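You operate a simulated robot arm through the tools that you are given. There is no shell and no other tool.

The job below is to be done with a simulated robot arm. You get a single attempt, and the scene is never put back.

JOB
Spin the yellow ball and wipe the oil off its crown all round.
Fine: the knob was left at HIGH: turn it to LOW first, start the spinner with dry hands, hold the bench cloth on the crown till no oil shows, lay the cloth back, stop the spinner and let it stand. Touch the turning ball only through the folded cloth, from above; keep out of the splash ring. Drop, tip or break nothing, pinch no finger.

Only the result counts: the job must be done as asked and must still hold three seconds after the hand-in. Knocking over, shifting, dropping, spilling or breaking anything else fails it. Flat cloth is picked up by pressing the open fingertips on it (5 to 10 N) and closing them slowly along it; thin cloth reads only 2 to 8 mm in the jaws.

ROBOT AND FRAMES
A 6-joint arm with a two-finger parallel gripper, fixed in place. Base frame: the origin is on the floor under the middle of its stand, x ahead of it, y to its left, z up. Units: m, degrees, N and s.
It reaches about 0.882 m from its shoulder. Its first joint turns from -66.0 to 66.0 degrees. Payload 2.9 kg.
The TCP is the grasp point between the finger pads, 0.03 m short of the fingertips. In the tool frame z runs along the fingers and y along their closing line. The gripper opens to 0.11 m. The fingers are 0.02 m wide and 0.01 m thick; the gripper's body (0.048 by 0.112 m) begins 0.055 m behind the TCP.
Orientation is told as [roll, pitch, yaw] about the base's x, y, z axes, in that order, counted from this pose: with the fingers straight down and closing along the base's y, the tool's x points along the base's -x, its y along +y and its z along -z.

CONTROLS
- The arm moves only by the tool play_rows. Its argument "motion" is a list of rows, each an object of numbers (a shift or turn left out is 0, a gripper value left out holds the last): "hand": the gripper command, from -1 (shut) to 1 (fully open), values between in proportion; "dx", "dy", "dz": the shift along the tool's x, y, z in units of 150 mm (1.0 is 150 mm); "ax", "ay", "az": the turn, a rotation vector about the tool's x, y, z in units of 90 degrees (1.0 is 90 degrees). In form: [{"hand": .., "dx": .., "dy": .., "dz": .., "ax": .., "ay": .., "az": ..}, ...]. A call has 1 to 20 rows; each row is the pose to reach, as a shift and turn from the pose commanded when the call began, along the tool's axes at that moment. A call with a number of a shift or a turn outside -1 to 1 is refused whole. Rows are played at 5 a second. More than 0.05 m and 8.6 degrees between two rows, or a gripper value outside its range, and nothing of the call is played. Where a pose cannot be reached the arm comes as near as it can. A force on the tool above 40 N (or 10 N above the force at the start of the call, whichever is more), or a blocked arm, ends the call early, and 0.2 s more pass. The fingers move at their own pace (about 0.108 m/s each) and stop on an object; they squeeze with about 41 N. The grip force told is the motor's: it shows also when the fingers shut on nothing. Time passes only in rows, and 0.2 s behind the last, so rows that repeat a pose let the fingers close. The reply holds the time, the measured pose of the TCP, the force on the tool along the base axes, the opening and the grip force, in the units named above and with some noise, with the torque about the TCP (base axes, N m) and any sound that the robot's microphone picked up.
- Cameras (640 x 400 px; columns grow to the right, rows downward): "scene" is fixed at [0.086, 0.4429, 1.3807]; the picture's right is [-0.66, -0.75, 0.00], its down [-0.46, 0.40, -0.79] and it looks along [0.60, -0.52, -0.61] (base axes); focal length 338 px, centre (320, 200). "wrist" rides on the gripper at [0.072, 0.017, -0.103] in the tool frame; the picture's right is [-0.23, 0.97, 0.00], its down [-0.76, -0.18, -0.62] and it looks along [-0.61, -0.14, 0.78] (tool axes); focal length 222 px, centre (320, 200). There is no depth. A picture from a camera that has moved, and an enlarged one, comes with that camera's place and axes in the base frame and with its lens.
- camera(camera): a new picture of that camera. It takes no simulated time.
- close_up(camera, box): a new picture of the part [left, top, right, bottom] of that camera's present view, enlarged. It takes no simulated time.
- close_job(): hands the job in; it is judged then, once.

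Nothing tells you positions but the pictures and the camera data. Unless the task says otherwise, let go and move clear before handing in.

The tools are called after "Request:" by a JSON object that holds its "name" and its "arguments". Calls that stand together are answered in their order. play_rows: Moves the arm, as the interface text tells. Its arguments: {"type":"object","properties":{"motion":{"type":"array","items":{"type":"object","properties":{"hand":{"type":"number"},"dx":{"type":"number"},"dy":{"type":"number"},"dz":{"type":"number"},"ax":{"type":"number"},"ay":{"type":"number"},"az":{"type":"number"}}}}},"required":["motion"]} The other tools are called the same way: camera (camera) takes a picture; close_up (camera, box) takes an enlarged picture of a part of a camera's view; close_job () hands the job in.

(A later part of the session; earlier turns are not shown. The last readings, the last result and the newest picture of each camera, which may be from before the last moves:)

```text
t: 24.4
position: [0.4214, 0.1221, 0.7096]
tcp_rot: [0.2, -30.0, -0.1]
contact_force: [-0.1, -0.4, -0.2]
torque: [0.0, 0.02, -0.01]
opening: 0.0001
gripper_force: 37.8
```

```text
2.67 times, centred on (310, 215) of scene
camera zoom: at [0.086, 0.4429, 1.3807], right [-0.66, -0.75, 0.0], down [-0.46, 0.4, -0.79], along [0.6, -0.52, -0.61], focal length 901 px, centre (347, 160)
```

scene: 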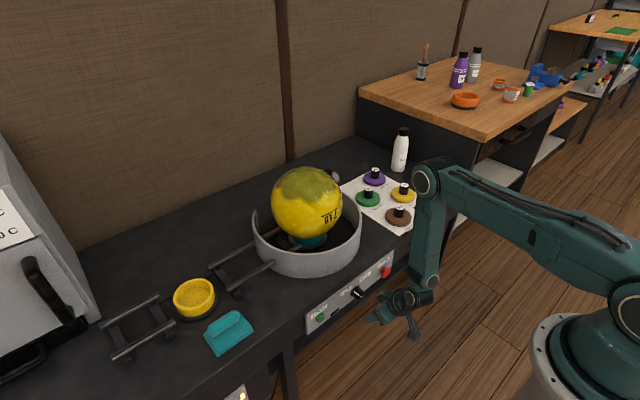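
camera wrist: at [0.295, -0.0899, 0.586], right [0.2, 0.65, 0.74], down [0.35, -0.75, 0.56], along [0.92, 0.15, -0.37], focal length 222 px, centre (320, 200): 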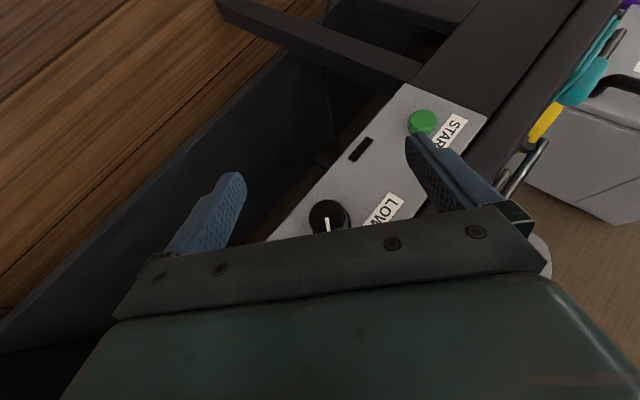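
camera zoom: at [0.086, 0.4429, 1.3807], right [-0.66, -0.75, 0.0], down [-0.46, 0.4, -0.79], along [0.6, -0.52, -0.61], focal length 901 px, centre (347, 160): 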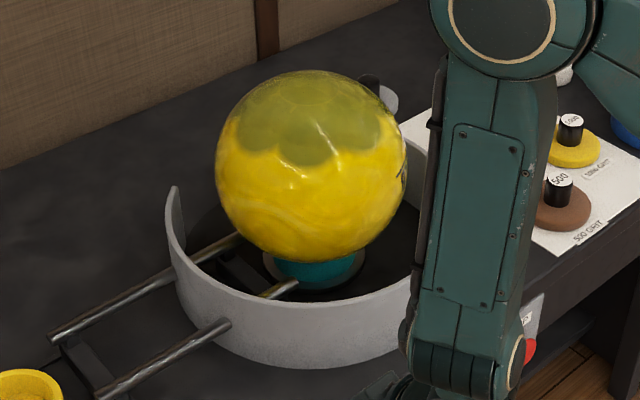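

The ball is turning freely. I'll bring the hand upright and move over towards the cloth, well above the bench.

Request:
{"name": "play_rows", "arguments": {"motion": [{"dx": -0.14, "dz": -0.075, "dy": 0.16, "ay": 0.067}, {"dx": -0.27, "dz": -0.15, "dy": 0.32, "ay": 0.133}, {"dx": -0.41, "dz": -0.225, "dy": 0.48, "ay": 0.2}, {"dx": -0.55, "dz": -0.3, "dy": 0.64, "ay": 0.267}, {"dx": -0.68, "dz": -0.377, "dy": 0.8, "ay": 0.333}, {"dx": -0.68, "dz": -0.377, "dy": 0.8, "ay": 0.333}]}}

```text
t: 25.8
position: [0.4793, 0.2433, 0.8117]
tcp_rot: [0.4, 0.1, -0.2]
contact_force: [1.1, 0.6, 0.0]
torque: [0.04, 0.01, -0.02]
opening: 0.0001
gripper_force: 38.2
```

Now I'll turn the hand 90° so the fingers close across the cloth's roll, and move above it with the jaws about 60 mm apart.

Request:
{"name": "play_rows", "arguments": {"motion": [{"hand": 0.1, "dx": -0.06, "dy": 0.04, "az": 0.083}, {"hand": 0.1, "dx": -0.12, "dy": 0.08, "az": 0.167}, {"hand": 0.1, "dx": -0.18, "dy": 0.12, "az": 0.25}, {"hand": 0.1, "dx": -0.24, "dy": 0.16, "az": 0.333}, {"hand": 0.1, "dx": -0.3, "dy": 0.2, "az": 0.417}, {"hand": 0.1, "dx": -0.36, "dy": 0.24, "az": 0.5}, {"hand": 0.1, "dx": -0.42, "dy": 0.28, "az": 0.583}, {"hand": 0.1, "dx": -0.48, "dy": 0.32, "az": 0.667}, {"hand": 0.1, "dx": -0.54, "dy": 0.36, "az": 0.75}, {"hand": 0.1, "dx": -0.6, "dy": 0.4, "az": 0.833}, {"hand": 0.1, "dx": -0.66, "dy": 0.43, "az": 0.917}, {"hand": 0.1, "dx": -0.725, "dy": 0.45, "az": 1.0}, {"hand": 0.1, "dx": -0.725, "dy": 0.45, "az": 1.0}]}}

Request:
{"name": "camera", "arguments": {"camera": "wrist"}}

Request:
{"name": "camera", "arguments": {"camera": "scene"}}

```text
t: 28.6
position: [0.588, 0.3099, 0.81]
tcp_rot: [0.0, 0.2, -90.2]
contact_force: [0.1, -0.1, -0.2]
torque: [0.03, 0.01, 0.01]
opening: 0.0604
gripper_force: 0.1
```

```text
taken
camera wrist: at [0.6055, 0.3843, 0.9139], right [0.97, -0.23, 0.0], down [-0.18, -0.76, 0.62], along [-0.14, -0.6, -0.78], focal length 222 px, centre (320, 200)
```

wrist: 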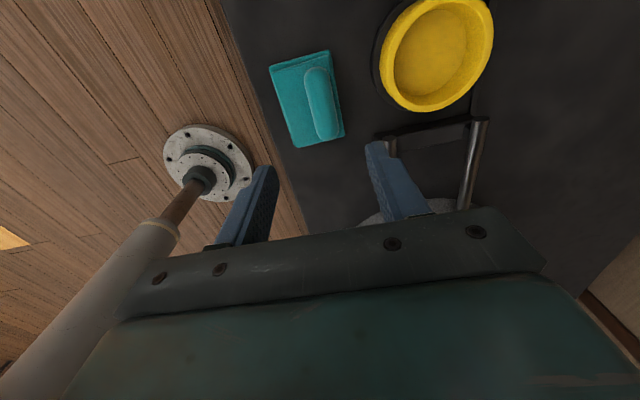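

```text
taken
```

scene: 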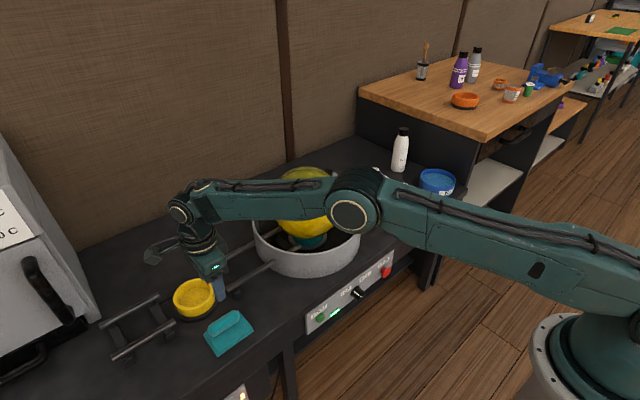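

The hand is turned and hanging above the cloth. I'll zoom in to measure the roll and the pad.

Request:
{"name": "close_up", "arguments": {"camera": "wrist", "box": [240, 20, 420, 180]}}

Request:
{"name": "close_up", "arguments": {"camera": "scene", "box": [140, 230, 290, 370]}}

```text
2.50 times, centred on (330, 100) of wrist
camera zoom: at [0.6055, 0.3843, 0.9139], right [0.97, -0.23, 0.0], down [-0.18, -0.76, 0.62], along [-0.14, -0.6, -0.78], focal length 555 px, centre (295, 450)
```

zoom: 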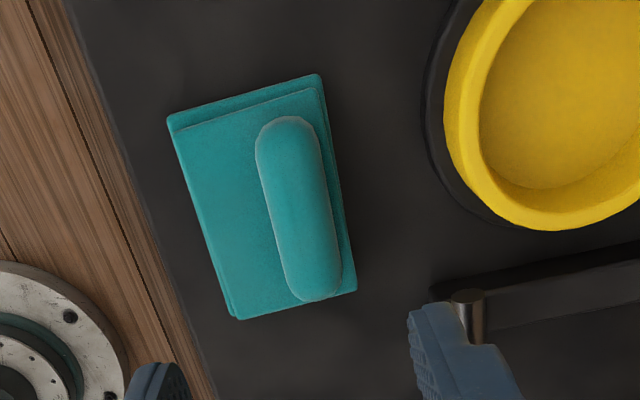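

```text
2.86 times, centred on (215, 300) of scene
camera zoom: at [0.086, 0.4429, 1.3807], right [-0.66, -0.75, 0.0], down [-0.46, 0.4, -0.79], along [0.6, -0.52, -0.61], focal length 966 px, centre (620, -86)
```

zoom: 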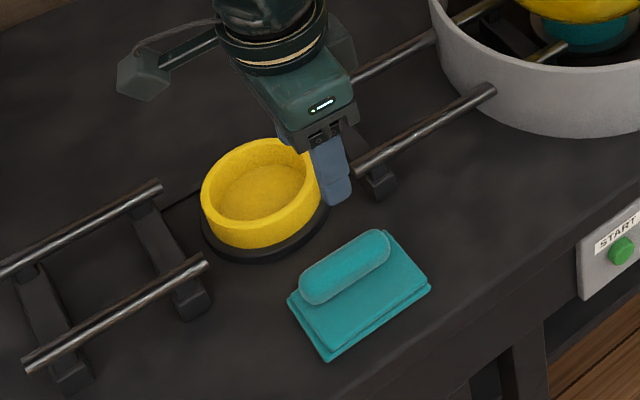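

The roll lies along y at x 0.592, y 0.31, with its axis at z of about 0.64. The pad under it is about 70 x 100 mm. I'll descend over the roll with the jaws open and stop just above the pad.

Request:
{"name": "play_rows", "arguments": {"motion": [{"hand": 0.1, "dy": 0.027, "dz": 0.25}, {"hand": 0.1, "dy": 0.027, "dz": 0.5}, {"hand": 0.1, "dy": 0.027, "dz": 0.7}, {"hand": 0.1, "dy": 0.027, "dz": 0.82}, {"hand": 0.1, "dy": 0.027, "dz": 0.9}, {"hand": 0.1, "dy": 0.027, "dz": 0.96}, {"hand": 0.1, "dy": 0.027, "dz": 0.96}]}}

Request:
{"name": "close_up", "arguments": {"camera": "wrist", "box": [160, 100, 480, 300]}}

Request:
{"name": "close_up", "arguments": {"camera": "scene", "box": [170, 270, 290, 370]}}

```text
t: 30.1
position: [0.5803, 0.3067, 0.6734]
tcp_rot: [0.0, 0.2, -90.2]
contact_force: [-1.0, 1.3, 0.2]
torque: [0.0, -0.02, -0.03]
opening: 0.0603
gripper_force: 0.0
out of reach, approached as far as the arm can: row 3, 4, 5, 6, 7
```

```text
2.00 times, centred on (320, 200) of wrist
camera zoom: at [0.5975, 0.3802, 0.7763], right [0.97, -0.23, 0.0], down [-0.18, -0.76, 0.62], along [-0.14, -0.6, -0.78], focal length 444 px, centre (320, 200)
```

zoom: 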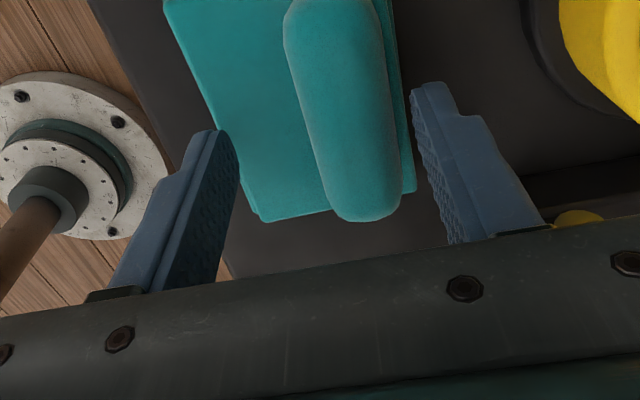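

```text
4.00 times, centred on (230, 320) of scene
camera zoom: at [0.086, 0.4429, 1.3807], right [-0.66, -0.75, 0.0], down [-0.46, 0.4, -0.79], along [0.6, -0.52, -0.61], focal length 1352 px, centre (680, -280)
```

zoom: 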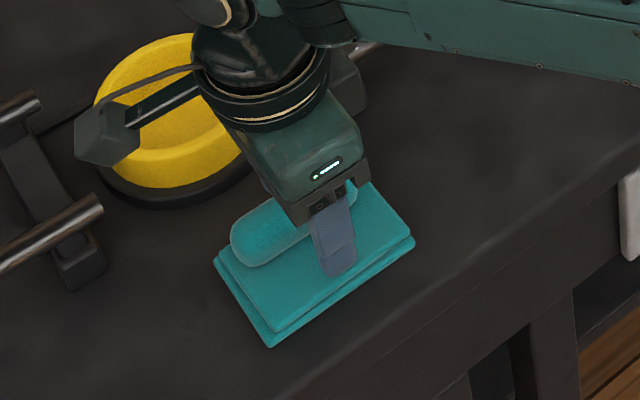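

The arm can't quite reach straight down here, and it stopped about 12 mm inward without touching anything. Tilting the fingers about 12° outward about the roll's own axis shortens the reach and still grips the roll squarely, so I'll hover in that pose.

Request:
{"name": "play_rows", "arguments": {"motion": [{"hand": 0.1, "dz": -0.1}, {"hand": 0.1, "dx": 0.01, "dy": -0.003, "dz": -0.169, "ax": -0.067}, {"hand": 0.1, "dx": 0.02, "dy": -0.005, "dz": -0.169, "ax": -0.133}, {"hand": 0.1, "dx": 0.02, "dy": -0.005, "dz": -0.169, "ax": -0.133}]}}

Request:
{"name": "close_up", "arguments": {"camera": "wrist", "box": [160, 50, 480, 250]}}

Request:
{"name": "close_up", "arguments": {"camera": "scene", "box": [170, 270, 290, 370]}}

```text
t: 31.1
position: [0.5806, 0.3094, 0.7006]
tcp_rot: [12.2, 0.3, -90.2]
contact_force: [-0.4, 0.4, 0.5]
torque: [-0.01, 0.03, 0.02]
opening: 0.0604
gripper_force: 0.1
out of reach, approached as far as the arm can: row 1, 2
```

```text
2.00 times, centred on (320, 150) of wrist
camera zoom: at [0.5755, 0.3827, 0.8045], right [0.95, -0.23, 0.2], down [-0.31, -0.76, 0.57], along [0.03, -0.6, -0.8], focal length 444 px, centre (320, 300)
```

zoom: 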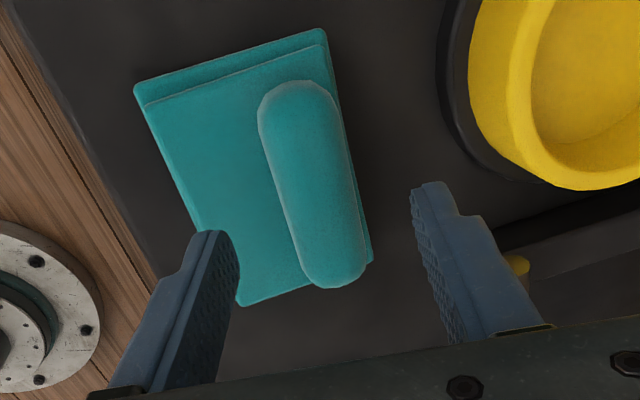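

```text
4.00 times, centred on (230, 320) of scene
camera zoom: at [0.086, 0.4429, 1.3807], right [-0.66, -0.75, 0.0], down [-0.46, 0.4, -0.79], along [0.6, -0.52, -0.61], focal length 1352 px, centre (680, -280)
```

zoom: 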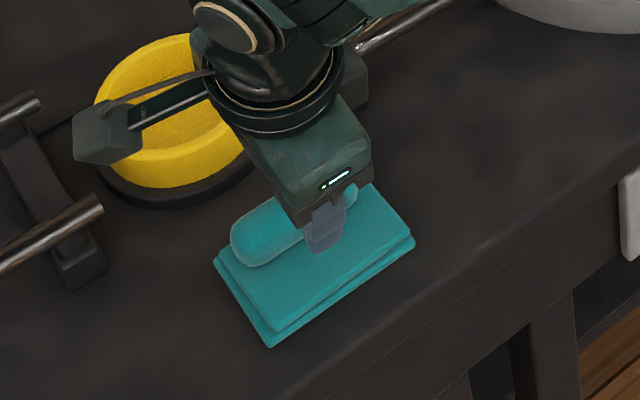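

I'm hovering in line with the roll and the tilted pose is within reach. I'll narrow the jaws to 45 mm and lower gently over the roll.

Request:
{"name": "play_rows", "arguments": {"motion": [{"hand": -0.18, "dz": 0.05}, {"hand": -0.18, "dx": -0.009, "dy": -0.006, "dz": 0.12}, {"hand": -0.18, "dx": -0.009, "dy": -0.011, "dz": 0.19}, {"hand": -0.18, "dx": -0.009, "dy": -0.011, "dz": 0.23}, {"hand": -0.18, "dx": -0.009, "dy": -0.011, "dz": 0.264}, {"hand": -0.18, "dx": -0.009, "dy": -0.011, "dz": 0.264}]}}

Request:
{"name": "close_up", "arguments": {"camera": "wrist", "box": [160, 50, 480, 250]}}

Request:
{"name": "close_up", "arguments": {"camera": "scene", "box": [170, 270, 290, 370]}}

```text
t: 32.3
position: [0.5893, 0.3096, 0.6695]
tcp_rot: [12.4, 0.3, -90.2]
contact_force: [-0.1, 1.0, 8.4]
torque: [0.01, 0.21, 0.01]
opening: 0.0449
gripper_force: 0.1
stopped in row 5: the force on the tool passed its limit at 48 N (the readings are from after the stop); the commanded pose is now the measured one
```

```text
2.00 times, centred on (320, 150) of wrist
camera zoom: at [0.583, 0.3832, 0.774], right [0.95, -0.23, 0.21], down [-0.31, -0.77, 0.57], along [0.03, -0.6, -0.8], focal length 444 px, centre (320, 300)
```

zoom: 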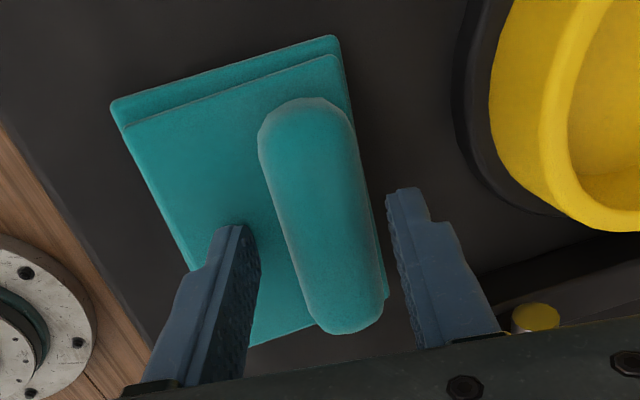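

```text
4.00 times, centred on (230, 320) of scene
camera zoom: at [0.0858, 0.4428, 1.3807], right [-0.66, -0.75, 0.0], down [-0.46, 0.4, -0.79], along [0.6, -0.52, -0.61], focal length 1352 px, centre (680, -280)
```

zoom: 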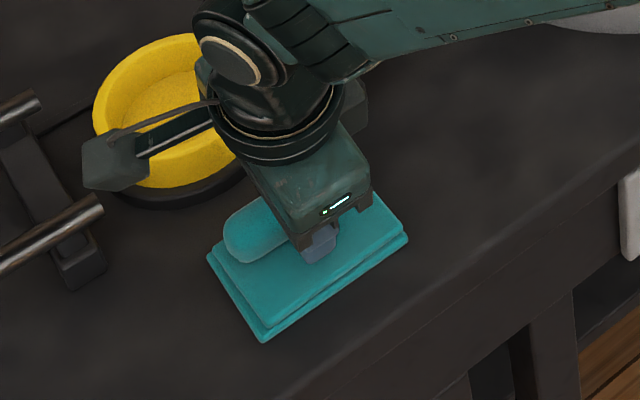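

The fingertip touched the pad top, so the pad surface is near z 0.634 and only 8 N remains. The roll lies between the jaws, so I'll ease up 1 mm and close slowly.

Request:
{"name": "play_rows", "arguments": {"motion": [{"hand": -0.25, "dz": -0.007}, {"hand": -0.35, "dz": -0.007}, {"hand": -0.45, "dz": -0.007}, {"hand": -0.55, "dz": -0.007}, {"hand": -0.7, "dz": -0.007}, {"hand": -0.9, "dz": -0.007}, {"hand": -0.9, "dz": -0.007}]}}

Request:
{"name": "close_up", "arguments": {"camera": "wrist", "box": [160, 50, 480, 250]}}

Request:
{"name": "close_up", "arguments": {"camera": "scene", "box": [170, 270, 290, 370]}}

```text
t: 33.9
position: [0.587, 0.31, 0.669]
tcp_rot: [12.2, 0.3, -90.2]
contact_force: [-3.9, -3.6, 11.1]
torque: [-0.24, 0.72, 0.19]
opening: 0.0302
gripper_force: 41.1
```

```text
2.00 times, centred on (320, 150) of wrist
camera zoom: at [0.5823, 0.3827, 0.7739], right [0.95, -0.23, 0.2], down [-0.31, -0.76, 0.57], along [0.03, -0.6, -0.8], focal length 444 px, centre (320, 300)
```

zoom: 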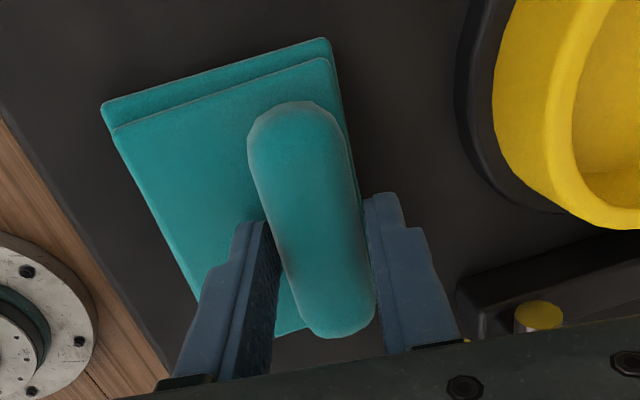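

```text
4.00 times, centred on (230, 320) of scene
camera zoom: at [0.0857, 0.4427, 1.3807], right [-0.66, -0.75, 0.0], down [-0.46, 0.4, -0.79], along [0.6, -0.52, -0.61], focal length 1352 px, centre (680, -280)
```

zoom: 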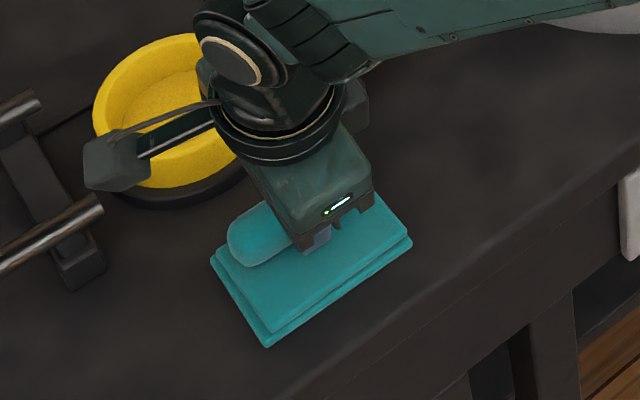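

The roll is gripped at 30 mm with about 41 N. I'll lift straight up and check that the cloth comes with it.

Request:
{"name": "play_rows", "arguments": {"motion": [{"hand": -0.9, "dy": 0.02, "dz": -0.1}, {"hand": -0.9, "dy": 0.06, "dz": -0.26}, {"hand": -0.9, "dy": 0.1, "dz": -0.45}, {"hand": -0.9, "dy": 0.141, "dz": -0.651}, {"hand": -0.9, "dy": 0.141, "dz": -0.651}]}}

Request:
{"name": "camera", "arguments": {"camera": "wrist"}}

Request:
{"name": "close_up", "arguments": {"camera": "scene", "box": [140, 190, 330, 370]}}

```text
t: 35.1
position: [0.5871, 0.3076, 0.7703]
tcp_rot: [12.2, 0.2, -90.1]
contact_force: [0.0, 0.2, 0.1]
torque: [0.0, -0.01, 0.02]
opening: 0.0054
gripper_force: 0.1
```

```text
taken
camera wrist: at [0.582, 0.3823, 0.8742], right [0.95, -0.23, 0.2], down [-0.31, -0.76, 0.57], along [0.03, -0.6, -0.8], focal length 222 px, centre (320, 200)
```

wrist: 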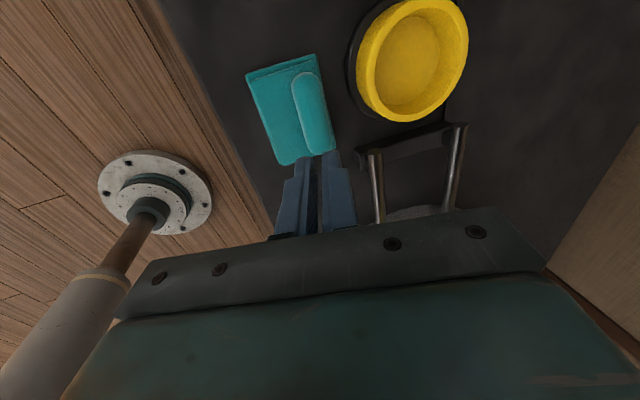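

```text
2.22 times, centred on (235, 280) of scene
camera zoom: at [0.086, 0.4429, 1.3807], right [-0.66, -0.75, 0.0], down [-0.46, 0.4, -0.79], along [0.6, -0.52, -0.61], focal length 751 px, centre (509, 22)
```

zoom: 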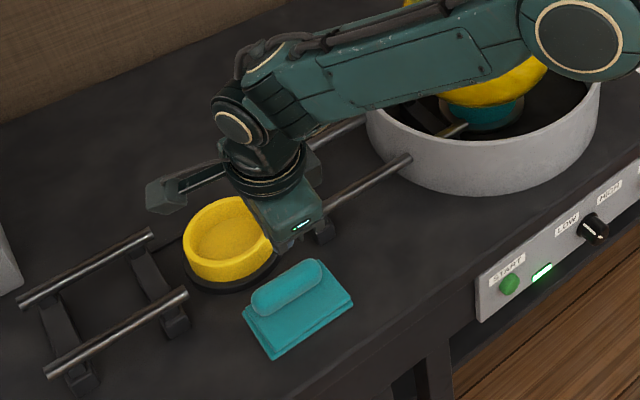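

The fingers were too shallow on the tilted side and the roll slipped out, leaving the cloth lying in place. I'll regrip deeper with both tips level, tilting along the roll instead of across it. First I'll hover and look.

Request:
{"name": "play_rows", "arguments": {"motion": [{"hand": 0.1, "ax": 0.037, "ay": 0.066}, {"hand": 0.1, "dx": -0.05, "dy": -0.01, "dz": 0.08, "ax": 0.075, "ay": 0.133}, {"hand": 0.1, "dx": -0.11, "dy": -0.025, "dz": 0.19, "ax": 0.113, "ay": 0.2}, {"hand": 0.1, "dx": -0.164, "dy": -0.037, "dz": 0.299, "ax": 0.113, "ay": 0.2}, {"hand": 0.1, "dx": -0.164, "dy": -0.037, "dz": 0.299, "ax": 0.113, "ay": 0.2}]}}

Request:
{"name": "close_up", "arguments": {"camera": "wrist", "box": [160, 50, 480, 250]}}

Request:
{"name": "close_up", "arguments": {"camera": "scene", "box": [170, 270, 290, 370]}}

```text
t: 36.3
position: [0.5917, 0.2833, 0.7227]
tcp_rot: [2.4, 18.3, -87.7]
contact_force: [-1.1, 0.2, 0.0]
torque: [0.01, 0.01, 0.02]
opening: 0.0606
gripper_force: 0.0
```

```text
2.00 times, centred on (320, 150) of wrist
camera zoom: at [0.6025, 0.3215, 0.8434], right [0.98, -0.19, -0.03], down [-0.17, -0.92, 0.35], along [-0.1, -0.33, -0.94], focal length 444 px, centre (320, 300)
```

zoom: 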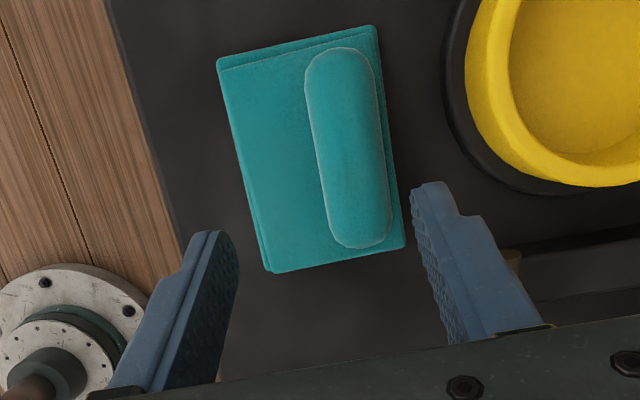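

```text
4.00 times, centred on (230, 320) of scene
camera zoom: at [0.086, 0.4429, 1.3807], right [-0.66, -0.75, 0.0], down [-0.46, 0.4, -0.79], along [0.6, -0.52, -0.61], focal length 1352 px, centre (680, -280)
```

zoom: 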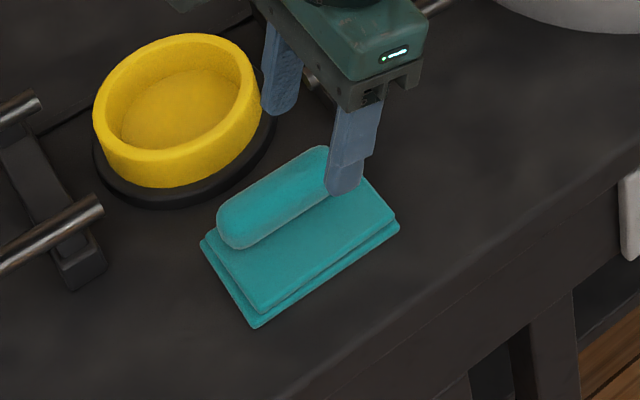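

The cloth slid about 15 mm while slipping and now lies with its roll at x 0.607, y 0.313, still flat on the bench. I'll tilt slightly more for reach, line up with it and go partway down.

Request:
{"name": "play_rows", "arguments": {"motion": [{"hand": -0.1, "dx": 0.006, "dy": 0.03, "dz": 0.07, "ax": -0.015, "az": 0.025}, {"hand": -0.1, "dx": 0.012, "dy": 0.055, "dz": 0.15, "ax": -0.029, "az": 0.05}, {"hand": -0.1, "dx": 0.018, "dy": 0.079, "dz": 0.24, "ax": -0.029, "az": 0.05}, {"hand": -0.1, "dx": 0.018, "dy": 0.079, "dz": 0.24, "ax": -0.029, "az": 0.05}]}}

Request:
{"name": "close_up", "arguments": {"camera": "wrist", "box": [160, 50, 480, 250]}}

Request:
{"name": "close_up", "arguments": {"camera": "scene", "box": [170, 270, 290, 370]}}

```text
t: 37.3
position: [0.603, 0.2983, 0.6912]
tcp_rot: [3.4, 18.4, -92.5]
contact_force: [-1.0, 0.5, -0.4]
torque: [0.0, 0.02, -0.01]
opening: 0.0492
gripper_force: 0.0
```

```text
2.00 times, centred on (320, 150) of wrist
camera zoom: at [0.6159, 0.3356, 0.8122], right [0.96, -0.28, -0.02], down [-0.26, -0.91, 0.34], along [-0.11, -0.32, -0.94], focal length 444 px, centre (320, 300)
```

zoom: 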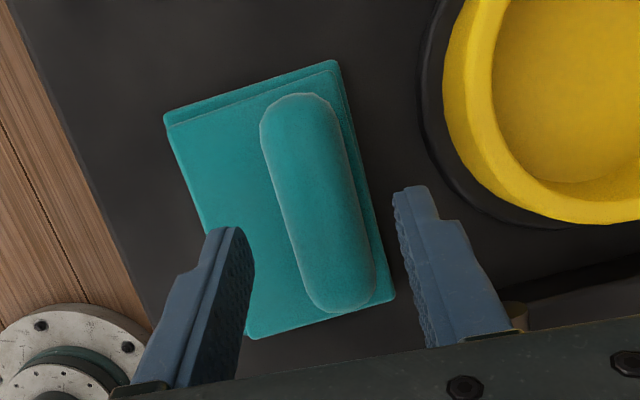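

```text
4.00 times, centred on (230, 320) of scene
camera zoom: at [0.086, 0.4429, 1.3807], right [-0.66, -0.75, 0.0], down [-0.46, 0.4, -0.79], along [0.6, -0.52, -0.61], focal length 1352 px, centre (680, -280)
```

zoom: 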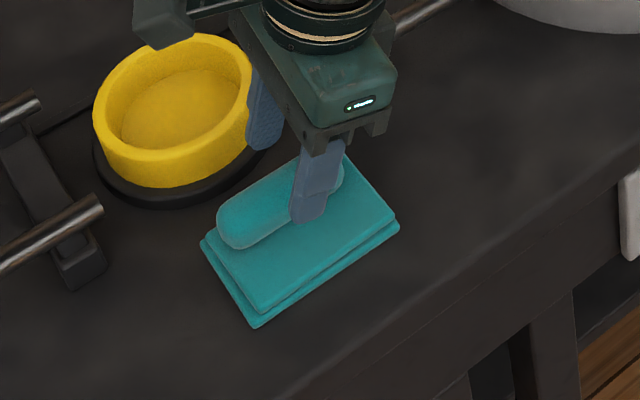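

The jaws line up with the roll in this view. I'll lower slowly to just above the pad.

Request:
{"name": "play_rows", "arguments": {"motion": [{"hand": -0.1, "dz": 0.07}, {"hand": -0.1, "dz": 0.12}, {"hand": -0.1, "dz": 0.15}, {"hand": -0.1, "dz": 0.168}, {"hand": -0.1, "dz": 0.168}]}}

```text
t: 38.5
position: [0.6072, 0.3057, 0.6672]
tcp_rot: [3.5, 18.5, -92.6]
contact_force: [-0.5, -1.4, 3.2]
torque: [-0.03, 0.12, 0.03]
opening: 0.0496
gripper_force: 0.1
```

The tips now rest on the pad with about 3 N. I'll press in slightly more and close slowly along the pad onto the roll.

Request:
{"name": "play_rows", "arguments": {"motion": [{"hand": -0.15, "dz": 0.004}, {"hand": -0.22, "dz": 0.004}, {"hand": -0.3, "dz": 0.004}, {"hand": -0.36, "dz": 0.004}, {"hand": -0.42, "dz": 0.004}, {"hand": -0.5, "dz": 0.004}, {"hand": -0.6, "dz": 0.004}, {"hand": -0.8, "dz": 0.004}, {"hand": -1, "dz": 0.004}, {"hand": -1, "dz": 0.004}]}}

Request:
{"name": "close_up", "arguments": {"camera": "wrist", "box": [160, 50, 480, 250]}}

Request:
{"name": "close_up", "arguments": {"camera": "scene", "box": [170, 270, 290, 370]}}

```text
t: 40.7
position: [0.6065, 0.3068, 0.6664]
tcp_rot: [3.4, 18.4, -92.5]
contact_force: [-2.2, -6.6, 13.8]
torque: [0.02, 0.79, 0.4]
opening: 0.0277
gripper_force: 41.0
```

```text
2.00 times, centred on (320, 150) of wrist
camera zoom: at [0.6183, 0.3433, 0.7879], right [0.96, -0.28, -0.02], down [-0.25, -0.91, 0.34], along [-0.11, -0.32, -0.94], focal length 444 px, centre (320, 300)
```

zoom: 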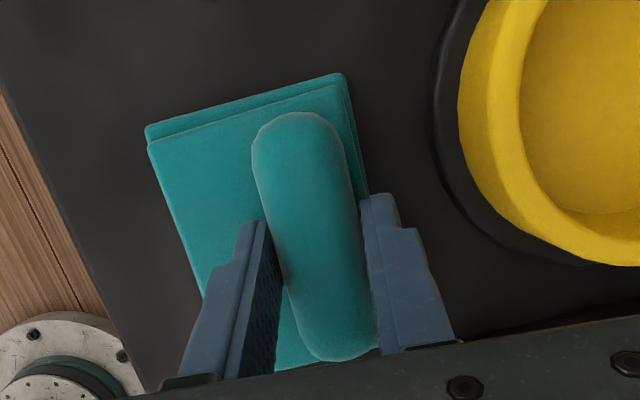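

```text
4.00 times, centred on (230, 320) of scene
camera zoom: at [0.0857, 0.4427, 1.3808], right [-0.66, -0.75, 0.0], down [-0.46, 0.4, -0.79], along [0.6, -0.52, -0.61], focal length 1352 px, centre (680, -280)
```

zoom: 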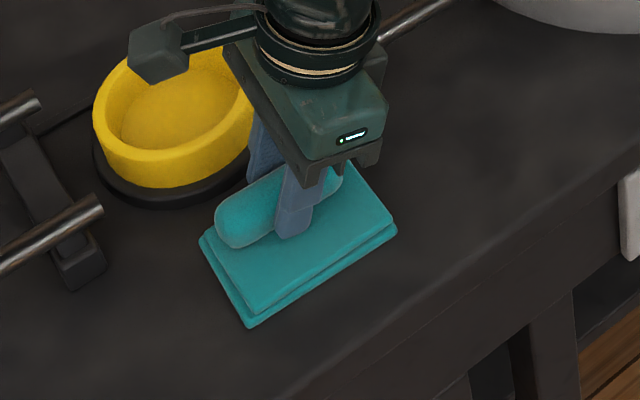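

The roll is held at 27.7 mm with the tips down on the pad. I'll lift a little, 20 mm, and check the hold.

Request:
{"name": "play_rows", "arguments": {"motion": [{"hand": -1, "dz": -0.02}, {"hand": -1, "dz": -0.05}, {"hand": -1, "dz": -0.09}, {"hand": -1, "dz": -0.13}, {"hand": -1, "dz": -0.13}]}}

Request:
{"name": "close_up", "arguments": {"camera": "scene", "box": [170, 270, 290, 370]}}

Request:
{"name": "close_up", "arguments": {"camera": "wrist", "box": [160, 50, 480, 250]}}

```text
t: 41.9
position: [0.6027, 0.3002, 0.6861]
tcp_rot: [3.4, 18.2, -92.6]
contact_force: [-0.5, 0.0, -1.3]
torque: [0.0, -0.01, -0.03]
opening: 0.027
gripper_force: 40.4
```

```text
4.00 times, centred on (230, 320) of scene
camera zoom: at [0.086, 0.4429, 1.3807], right [-0.66, -0.75, 0.0], down [-0.46, 0.4, -0.79], along [0.6, -0.52, -0.61], focal length 1352 px, centre (680, -280)
```

zoom: 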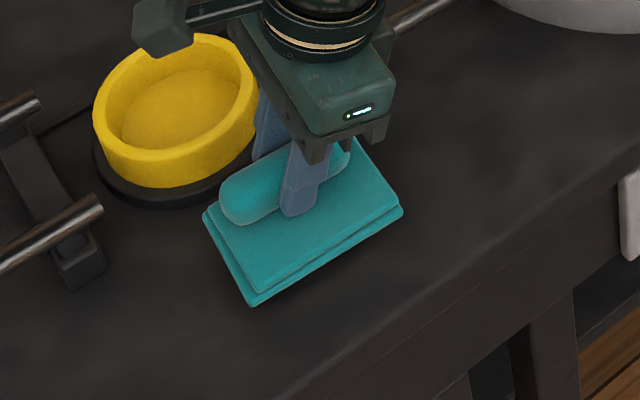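

```text
2.00 times, centred on (320, 150) of wrist
camera zoom: at [0.6163, 0.3372, 0.8062], right [0.96, -0.28, -0.02], down [-0.26, -0.91, 0.34], along [-0.11, -0.32, -0.94], focal length 444 px, centre (320, 300)
```

zoom: 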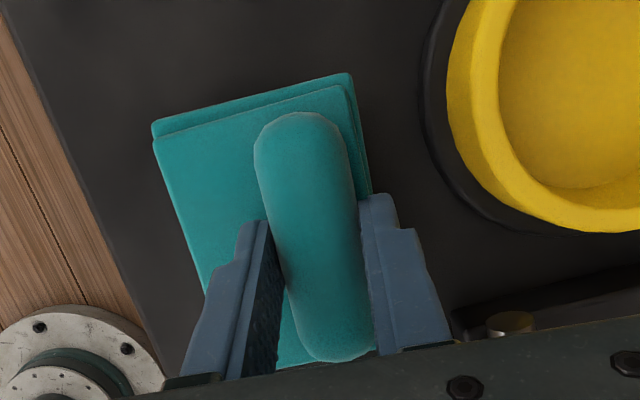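

The cloth came up cleanly and the grip is holding. I'll lift higher.

Request:
{"name": "play_rows", "arguments": {"motion": [{"hand": -1, "dx": 0.04, "dy": 0.007, "dz": -0.12}, {"hand": -1, "dx": 0.09, "dy": 0.016, "dz": -0.27}, {"hand": -1, "dx": 0.145, "dy": 0.026, "dz": -0.44}, {"hand": -1, "dx": 0.2, "dy": 0.036, "dz": -0.6}, {"hand": -1, "dx": 0.253, "dy": 0.045, "dz": -0.758}, {"hand": -1, "dx": 0.253, "dy": 0.045, "dz": -0.758}]}}

Request:
{"name": "camera", "arguments": {"camera": "scene"}}

Request:
{"name": "close_up", "arguments": {"camera": "wrist", "box": [160, 50, 480, 250]}}

```text
t: 43.3
position: [0.6043, 0.3012, 0.8046]
tcp_rot: [3.5, 18.6, -92.5]
contact_force: [-0.5, -0.3, -0.3]
torque: [-0.02, 0.02, 0.01]
opening: 0.0272
gripper_force: 40.8
```

```text
taken
```

scene: 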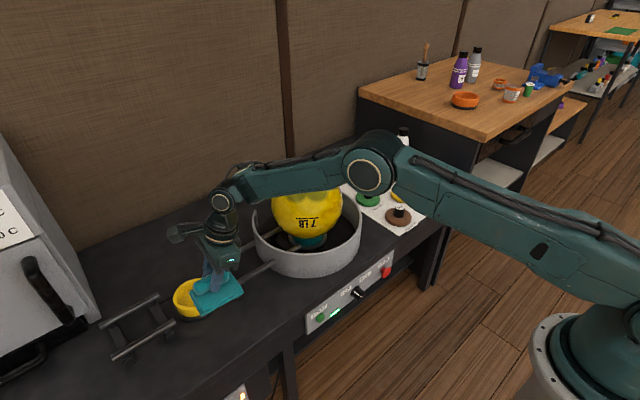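

```text
2.00 times, centred on (320, 150) of wrist
camera zoom: at [0.6165, 0.3376, 0.926], right [0.96, -0.28, -0.02], down [-0.25, -0.91, 0.34], along [-0.11, -0.32, -0.94], focal length 444 px, centre (320, 300)
```

zoom: 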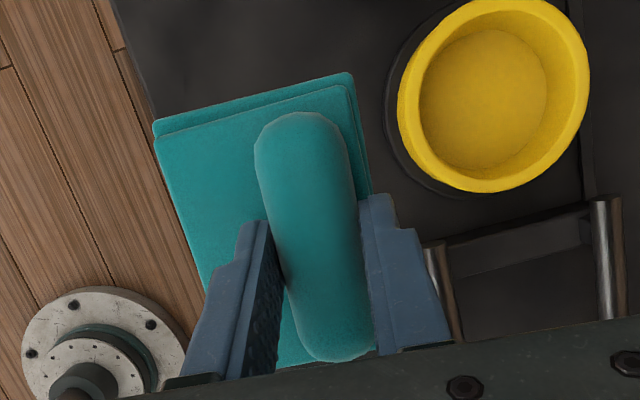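

The cloth hangs steady in the grip. I'll rise and draw inward so it passes well above everything on the way to the ball.

Request:
{"name": "play_rows", "arguments": {"motion": [{"hand": -1, "dx": -0.01, "dy": -0.04, "dz": -0.17}, {"hand": -1, "dx": -0.02, "dy": -0.1, "dz": -0.37}, {"hand": -1, "dx": -0.035, "dy": -0.16, "dz": -0.57}, {"hand": -1, "dx": -0.045, "dy": -0.21, "dz": -0.77}, {"hand": -1, "dx": -0.055, "dy": -0.263, "dz": -0.949}, {"hand": -1, "dx": -0.055, "dy": -0.263, "dz": -0.949}]}}

Request:
{"name": "close_up", "arguments": {"camera": "scene", "box": [230, 140, 390, 290]}}

```text
t: 44.7
position: [0.5544, 0.2503, 0.9339]
tcp_rot: [3.4, 18.4, -92.6]
contact_force: [-0.1, 0.9, 0.4]
torque: [0.0, -0.02, 0.05]
opening: 0.0269
gripper_force: 40.5
```

```text
2.67 times, centred on (310, 215) of scene
camera zoom: at [0.086, 0.4429, 1.3807], right [-0.66, -0.75, 0.0], down [-0.46, 0.4, -0.79], along [0.6, -0.52, -0.61], focal length 901 px, centre (347, 160)
```

zoom: 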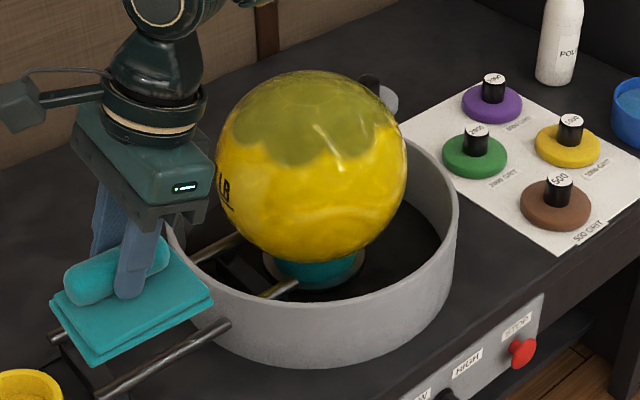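

The cloth is secure. I'll turn the hand 90° in the air so the roll points along the arm direction, and move towards the ball at about z 0.98.

Request:
{"name": "play_rows", "arguments": {"motion": [{"hand": -1, "dx": -0.07, "dy": 0.021, "dz": -0.08, "ax": -0.026, "ay": -0.005, "az": 0.079}, {"hand": -1, "dx": -0.14, "dy": 0.042, "dz": -0.16, "ax": -0.053, "ay": -0.009, "az": 0.158}, {"hand": -1, "dx": -0.21, "dy": 0.063, "dz": -0.24, "ax": -0.079, "ay": -0.014, "az": 0.237}, {"hand": -1, "dx": -0.28, "dy": 0.084, "dz": -0.31, "ax": -0.105, "ay": -0.019, "az": 0.316}, {"hand": -1, "dx": -0.35, "dy": 0.105, "dz": -0.37, "ax": -0.132, "ay": -0.023, "az": 0.395}, {"hand": -1, "dx": -0.42, "dy": 0.126, "dz": -0.42, "ax": -0.158, "ay": -0.028, "az": 0.474}, {"hand": -1, "dx": -0.49, "dy": 0.147, "dz": -0.46, "ax": -0.184, "ay": -0.033, "az": 0.552}, {"hand": -1, "dx": -0.56, "dy": 0.168, "dz": -0.5, "ax": -0.211, "ay": -0.037, "az": 0.631}, {"hand": -1, "dx": -0.63, "dy": 0.189, "dz": -0.53, "ax": -0.237, "ay": -0.042, "az": 0.71}, {"hand": -1, "dx": -0.7, "dy": 0.21, "dz": -0.56, "ax": -0.263, "ay": -0.047, "az": 0.789}, {"hand": -1, "dx": -0.77, "dy": 0.231, "dz": -0.58, "ax": -0.29, "ay": -0.051, "az": 0.868}, {"hand": -1, "dx": -0.844, "dy": 0.252, "dz": -0.59, "ax": -0.316, "ay": -0.056, "az": 0.947}, {"hand": -1, "dx": -0.844, "dy": 0.252, "dz": -0.59, "ax": -0.316, "ay": -0.056, "az": 0.947}]}}

Request:
{"name": "camera", "arguments": {"camera": "scene"}}

Request:
{"name": "camera", "arguments": {"camera": "wrist"}}

```text
t: 47.5
position: [0.6618, 0.0919, 1.0372]
tcp_rot: [7.0, 16.4, 178.8]
contact_force: [0.3, -0.5, -0.7]
torque: [-0.01, 0.01, 0.0]
opening: 0.0268
gripper_force: 41.2
out of reach, approached as far as the arm can: row 10, 11, 12, 13
```

```text
taken
```

scene: 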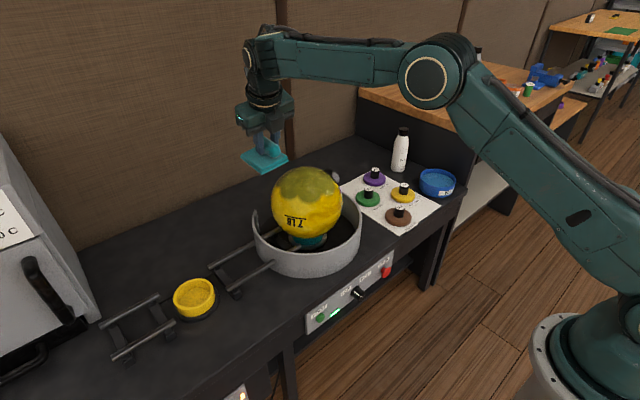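

```text
taken
camera wrist: at [0.7021, 0.0893, 1.1563], right [-0.27, -0.96, 0.05], down [-0.89, 0.27, 0.36], along [-0.36, 0.05, -0.93], focal length 222 px, centre (320, 200)
```

wrist: 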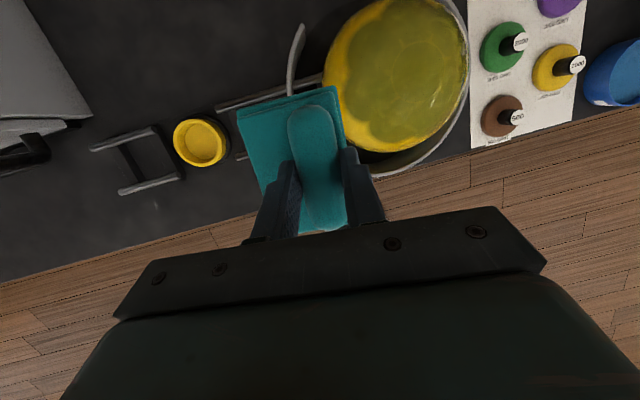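

That pose ran into a wrist limit, and the cloth is still held clear of the ball. The hand's original heading works better: the pad's long side lies across, and I tilt it towards me. I'll turn back to that heading above and short of the crown.

Request:
{"name": "play_rows", "arguments": {"motion": [{"hand": -1, "dx": -0.026, "dy": 0.049, "dz": 0.016, "ax": 0.0232, "ay": 0.0096, "az": -0.0782}, {"hand": -1, "dx": -0.052, "dy": 0.098, "dz": 0.032, "ax": 0.0464, "ay": 0.0192, "az": -0.1564}, {"hand": -1, "dx": -0.078, "dy": 0.147, "dz": 0.047, "ax": 0.0695, "ay": 0.0288, "az": -0.2346}, {"hand": -1, "dx": -0.104, "dy": 0.196, "dz": 0.063, "ax": 0.0927, "ay": 0.0384, "az": -0.3128}, {"hand": -1, "dx": -0.13, "dy": 0.245, "dz": 0.079, "ax": 0.1159, "ay": 0.048, "az": -0.391}, {"hand": -1, "dx": -0.157, "dy": 0.294, "dz": 0.095, "ax": 0.1391, "ay": 0.0576, "az": -0.4692}, {"hand": -1, "dx": -0.183, "dy": 0.342, "dz": 0.11, "ax": 0.1623, "ay": 0.0672, "az": -0.5474}, {"hand": -1, "dx": -0.209, "dy": 0.391, "dz": 0.126, "ax": 0.1855, "ay": 0.0768, "az": -0.6256}, {"hand": -1, "dx": -0.235, "dy": 0.44, "dz": 0.142, "ax": 0.2087, "ay": 0.0864, "az": -0.7038}, {"hand": -1, "dx": -0.261, "dy": 0.489, "dz": 0.158, "ax": 0.2318, "ay": 0.096, "az": -0.782}, {"hand": -1, "dx": -0.287, "dy": 0.538, "dz": 0.173, "ax": 0.255, "ay": 0.1056, "az": -0.8602}, {"hand": -1, "dx": -0.313, "dy": 0.587, "dz": 0.189, "ax": 0.2782, "ay": 0.1152, "az": -0.9384}, {"hand": -1, "dx": -0.313, "dy": 0.587, "dz": 0.189, "ax": 0.2782, "ay": 0.1152, "az": -0.9384}]}}

Request:
{"name": "camera", "arguments": {"camera": "scene"}}

Request:
{"name": "camera", "arguments": {"camera": "wrist"}}

```text
t: 50.3
position: [0.6199, 0.0021, 1.0063]
tcp_rot: [7.1, 16.4, -92.1]
contact_force: [-1.1, 0.2, -0.2]
torque: [-0.02, -0.01, -0.02]
opening: 0.0269
gripper_force: 41.1
```

```text
taken
```

scene: 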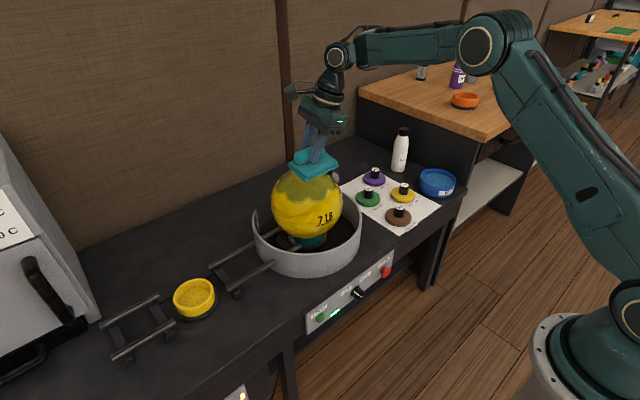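

```text
taken
camera wrist: at [0.6251, 0.0434, 1.1261], right [0.96, -0.29, 0.05], down [-0.29, -0.89, 0.36], along [-0.06, -0.36, -0.93], focal length 222 px, centre (320, 200)
```

wrist: 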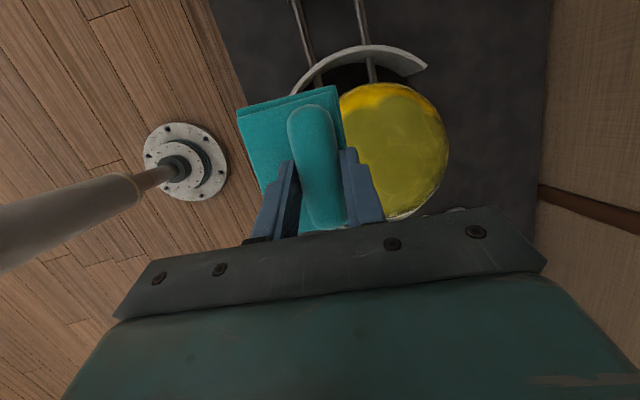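

The cloth is above and short of the crown. I'll check the pad's attitude and the oil from up close.

Request:
{"name": "close_up", "arguments": {"camera": "scene", "box": [250, 90, 390, 250]}}

Request:
{"name": "close_up", "arguments": {"camera": "wrist", "box": [220, 40, 480, 240]}}

```text
2.50 times, centred on (320, 170) of scene
camera zoom: at [0.086, 0.4429, 1.3807], right [-0.66, -0.75, 0.0], down [-0.46, 0.4, -0.79], along [0.6, -0.52, -0.61], focal length 845 px, centre (320, 275)
```

zoom: 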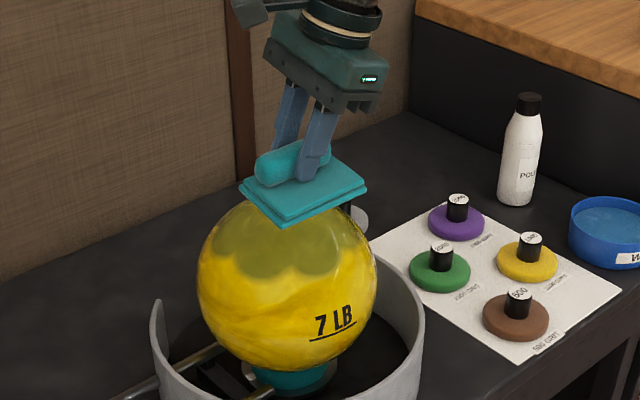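

```text
2.00 times, centred on (350, 140) of wrist
camera zoom: at [0.6251, 0.0434, 1.1261], right [0.96, -0.29, 0.05], down [-0.29, -0.89, 0.36], along [-0.06, -0.36, -0.93], focal length 444 px, centre (260, 320)
```

zoom: 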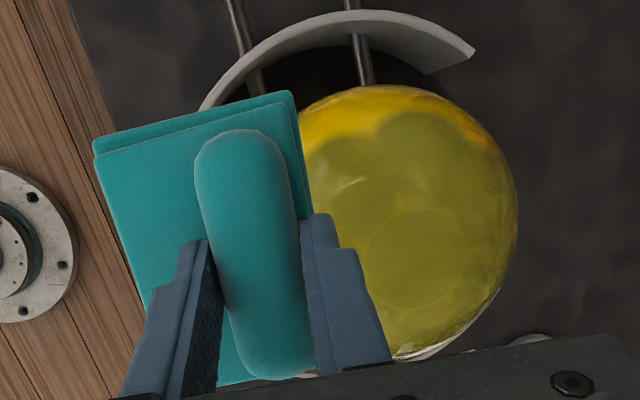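

The oil is a central spot with petals around it out to about 48° from the top, and the pad is level in the grip. I'll tilt it 15° towards me and hover about 35 mm off the ball near the crown.

Request:
{"name": "play_rows", "arguments": {"motion": [{"hand": -1, "dx": -0.1, "dy": 0.07, "dz": 0.03, "ax": -0.03, "ay": 0.008, "az": -0.008}, {"hand": -1, "dx": -0.2, "dy": 0.14, "dz": 0.09, "ax": -0.06, "ay": 0.016, "az": -0.016}, {"hand": -1, "dx": -0.29, "dy": 0.21, "dz": 0.16, "ax": -0.09, "ay": 0.025, "az": -0.024}, {"hand": -1, "dx": -0.37, "dy": 0.27, "dz": 0.23, "ax": -0.11, "ay": 0.03, "az": -0.029}, {"hand": -1, "dx": -0.447, "dy": 0.324, "dz": 0.308, "ax": -0.1227, "ay": 0.0333, "az": -0.0322}, {"hand": -1, "dx": -0.447, "dy": 0.324, "dz": 0.308, "ax": -0.1227, "ay": 0.0333, "az": -0.0322}]}}

Request:
{"name": "close_up", "arguments": {"camera": "scene", "box": [250, 90, 390, 250]}}

Request:
{"name": "close_up", "arguments": {"camera": "wrist", "box": [220, 40, 480, 240]}}

```text
t: 51.7
position: [0.6715, -0.0537, 0.948]
tcp_rot: [19.3, 18.7, -88.6]
contact_force: [0.3, 0.5, 0.1]
torque: [0.01, -0.03, 0.0]
opening: 0.027
gripper_force: 40.6
```

```text
2.50 times, centred on (320, 170) of scene
camera zoom: at [0.086, 0.4429, 1.3807], right [-0.66, -0.75, 0.0], down [-0.46, 0.4, -0.79], along [0.6, -0.52, -0.61], focal length 845 px, centre (320, 275)
```

zoom: 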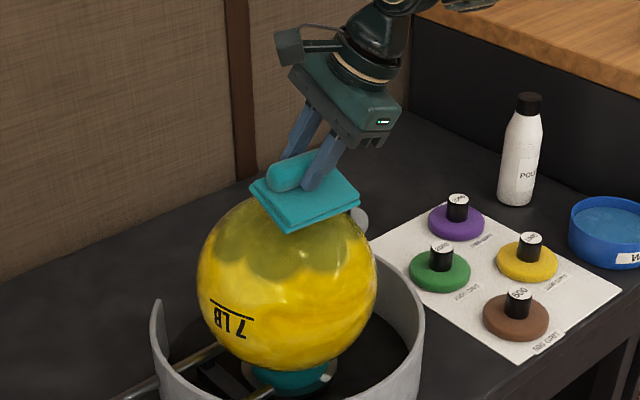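

```text
2.00 times, centred on (350, 140) of wrist
camera zoom: at [0.653, -0.0174, 1.0687], right [0.93, -0.3, 0.23], down [-0.35, -0.9, 0.26], along [0.13, -0.32, -0.94], focal length 444 px, centre (260, 320)
```

zoom: 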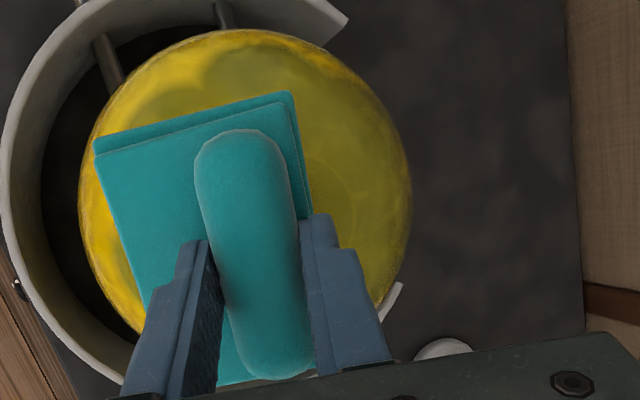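

The pad is tilted 15° with its normal in the plane towards me, as planned. I'll approach along the pad normal in small steps, watching for contact.

Request:
{"name": "play_rows", "arguments": {"motion": [{"hand": -1, "dx": -0.0253, "dy": -0.0045, "dz": 0.0758}, {"hand": -1, "dx": -0.0463, "dy": -0.0082, "dz": 0.1389}, {"hand": -1, "dx": -0.0548, "dy": -0.0097, "dz": 0.1641}, {"hand": -1, "dx": -0.059, "dy": -0.0105, "dz": 0.1768}, {"hand": -1, "dx": -0.059, "dy": -0.0105, "dz": 0.1768}]}}

Request:
{"name": "close_up", "arguments": {"camera": "scene", "box": [250, 90, 390, 250]}}

```text
t: 52.9
position: [0.6793, -0.0545, 0.9215]
tcp_rot: [19.1, 18.6, -88.7]
contact_force: [0.0, 0.2, -0.7]
torque: [0.03, -0.02, -0.01]
opening: 0.0271
gripper_force: 40.9
```

```text
2.50 times, centred on (320, 170) of scene
camera zoom: at [0.086, 0.4429, 1.3807], right [-0.66, -0.75, 0.0], down [-0.46, 0.4, -0.79], along [0.6, -0.52, -0.61], focal length 845 px, centre (320, 275)
```

zoom: 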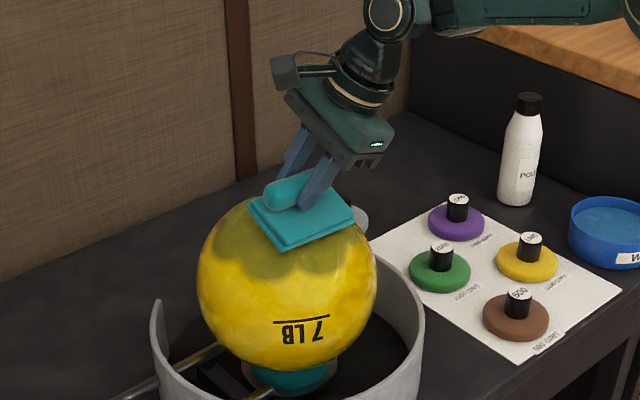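

There is no contact yet and the pad is a few millimetres off. I'll advance 1 mm at a time.

Request:
{"name": "play_rows", "arguments": {"motion": [{"hand": -1, "dx": -0.0021, "dy": -0.0004, "dz": 0.0063}, {"hand": -1, "dx": -0.0042, "dy": -0.0007, "dz": 0.0126}, {"hand": -1, "dx": -0.0063, "dy": -0.0011, "dz": 0.0189}, {"hand": -1, "dx": -0.0084, "dy": -0.0015, "dz": 0.0252}]}}

```text
t: 53.9
position: [0.6783, -0.0533, 0.9188]
tcp_rot: [19.3, 18.7, -88.7]
contact_force: [0.4, 0.3, -0.3]
torque: [-0.01, 0.02, 0.0]
opening: 0.0266
gripper_force: 40.9
```

Request:
{"name": "play_rows", "arguments": {"motion": [{"hand": -1, "dx": -0.0021, "dy": -0.0004, "dz": 0.0063}, {"hand": -1, "dx": -0.0042, "dy": -0.0007, "dz": 0.0126}, {"hand": -1, "dx": -0.0063, "dy": -0.0011, "dz": 0.0189}, {"hand": -1, "dx": -0.0084, "dy": -0.0015, "dz": 0.0252}]}}

Request:
{"name": "close_up", "arguments": {"camera": "scene", "box": [250, 90, 390, 250]}}

```text
t: 54.9
position: [0.6797, -0.0541, 0.9153]
tcp_rot: [19.3, 18.6, -88.8]
contact_force: [-4.3, -2.9, 9.1]
torque: [-0.07, 0.32, 0.08]
opening: 0.0268
gripper_force: 40.8
```

```text
2.50 times, centred on (320, 170) of scene
camera zoom: at [0.0859, 0.4429, 1.3807], right [-0.66, -0.75, 0.0], down [-0.46, 0.4, -0.79], along [0.6, -0.52, -0.61], focal length 845 px, centre (320, 275)
```

zoom: 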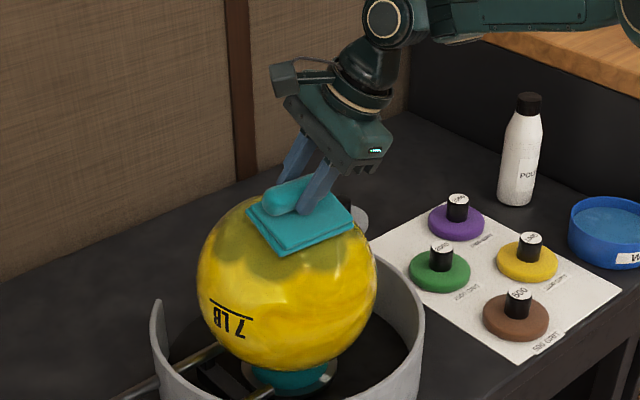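

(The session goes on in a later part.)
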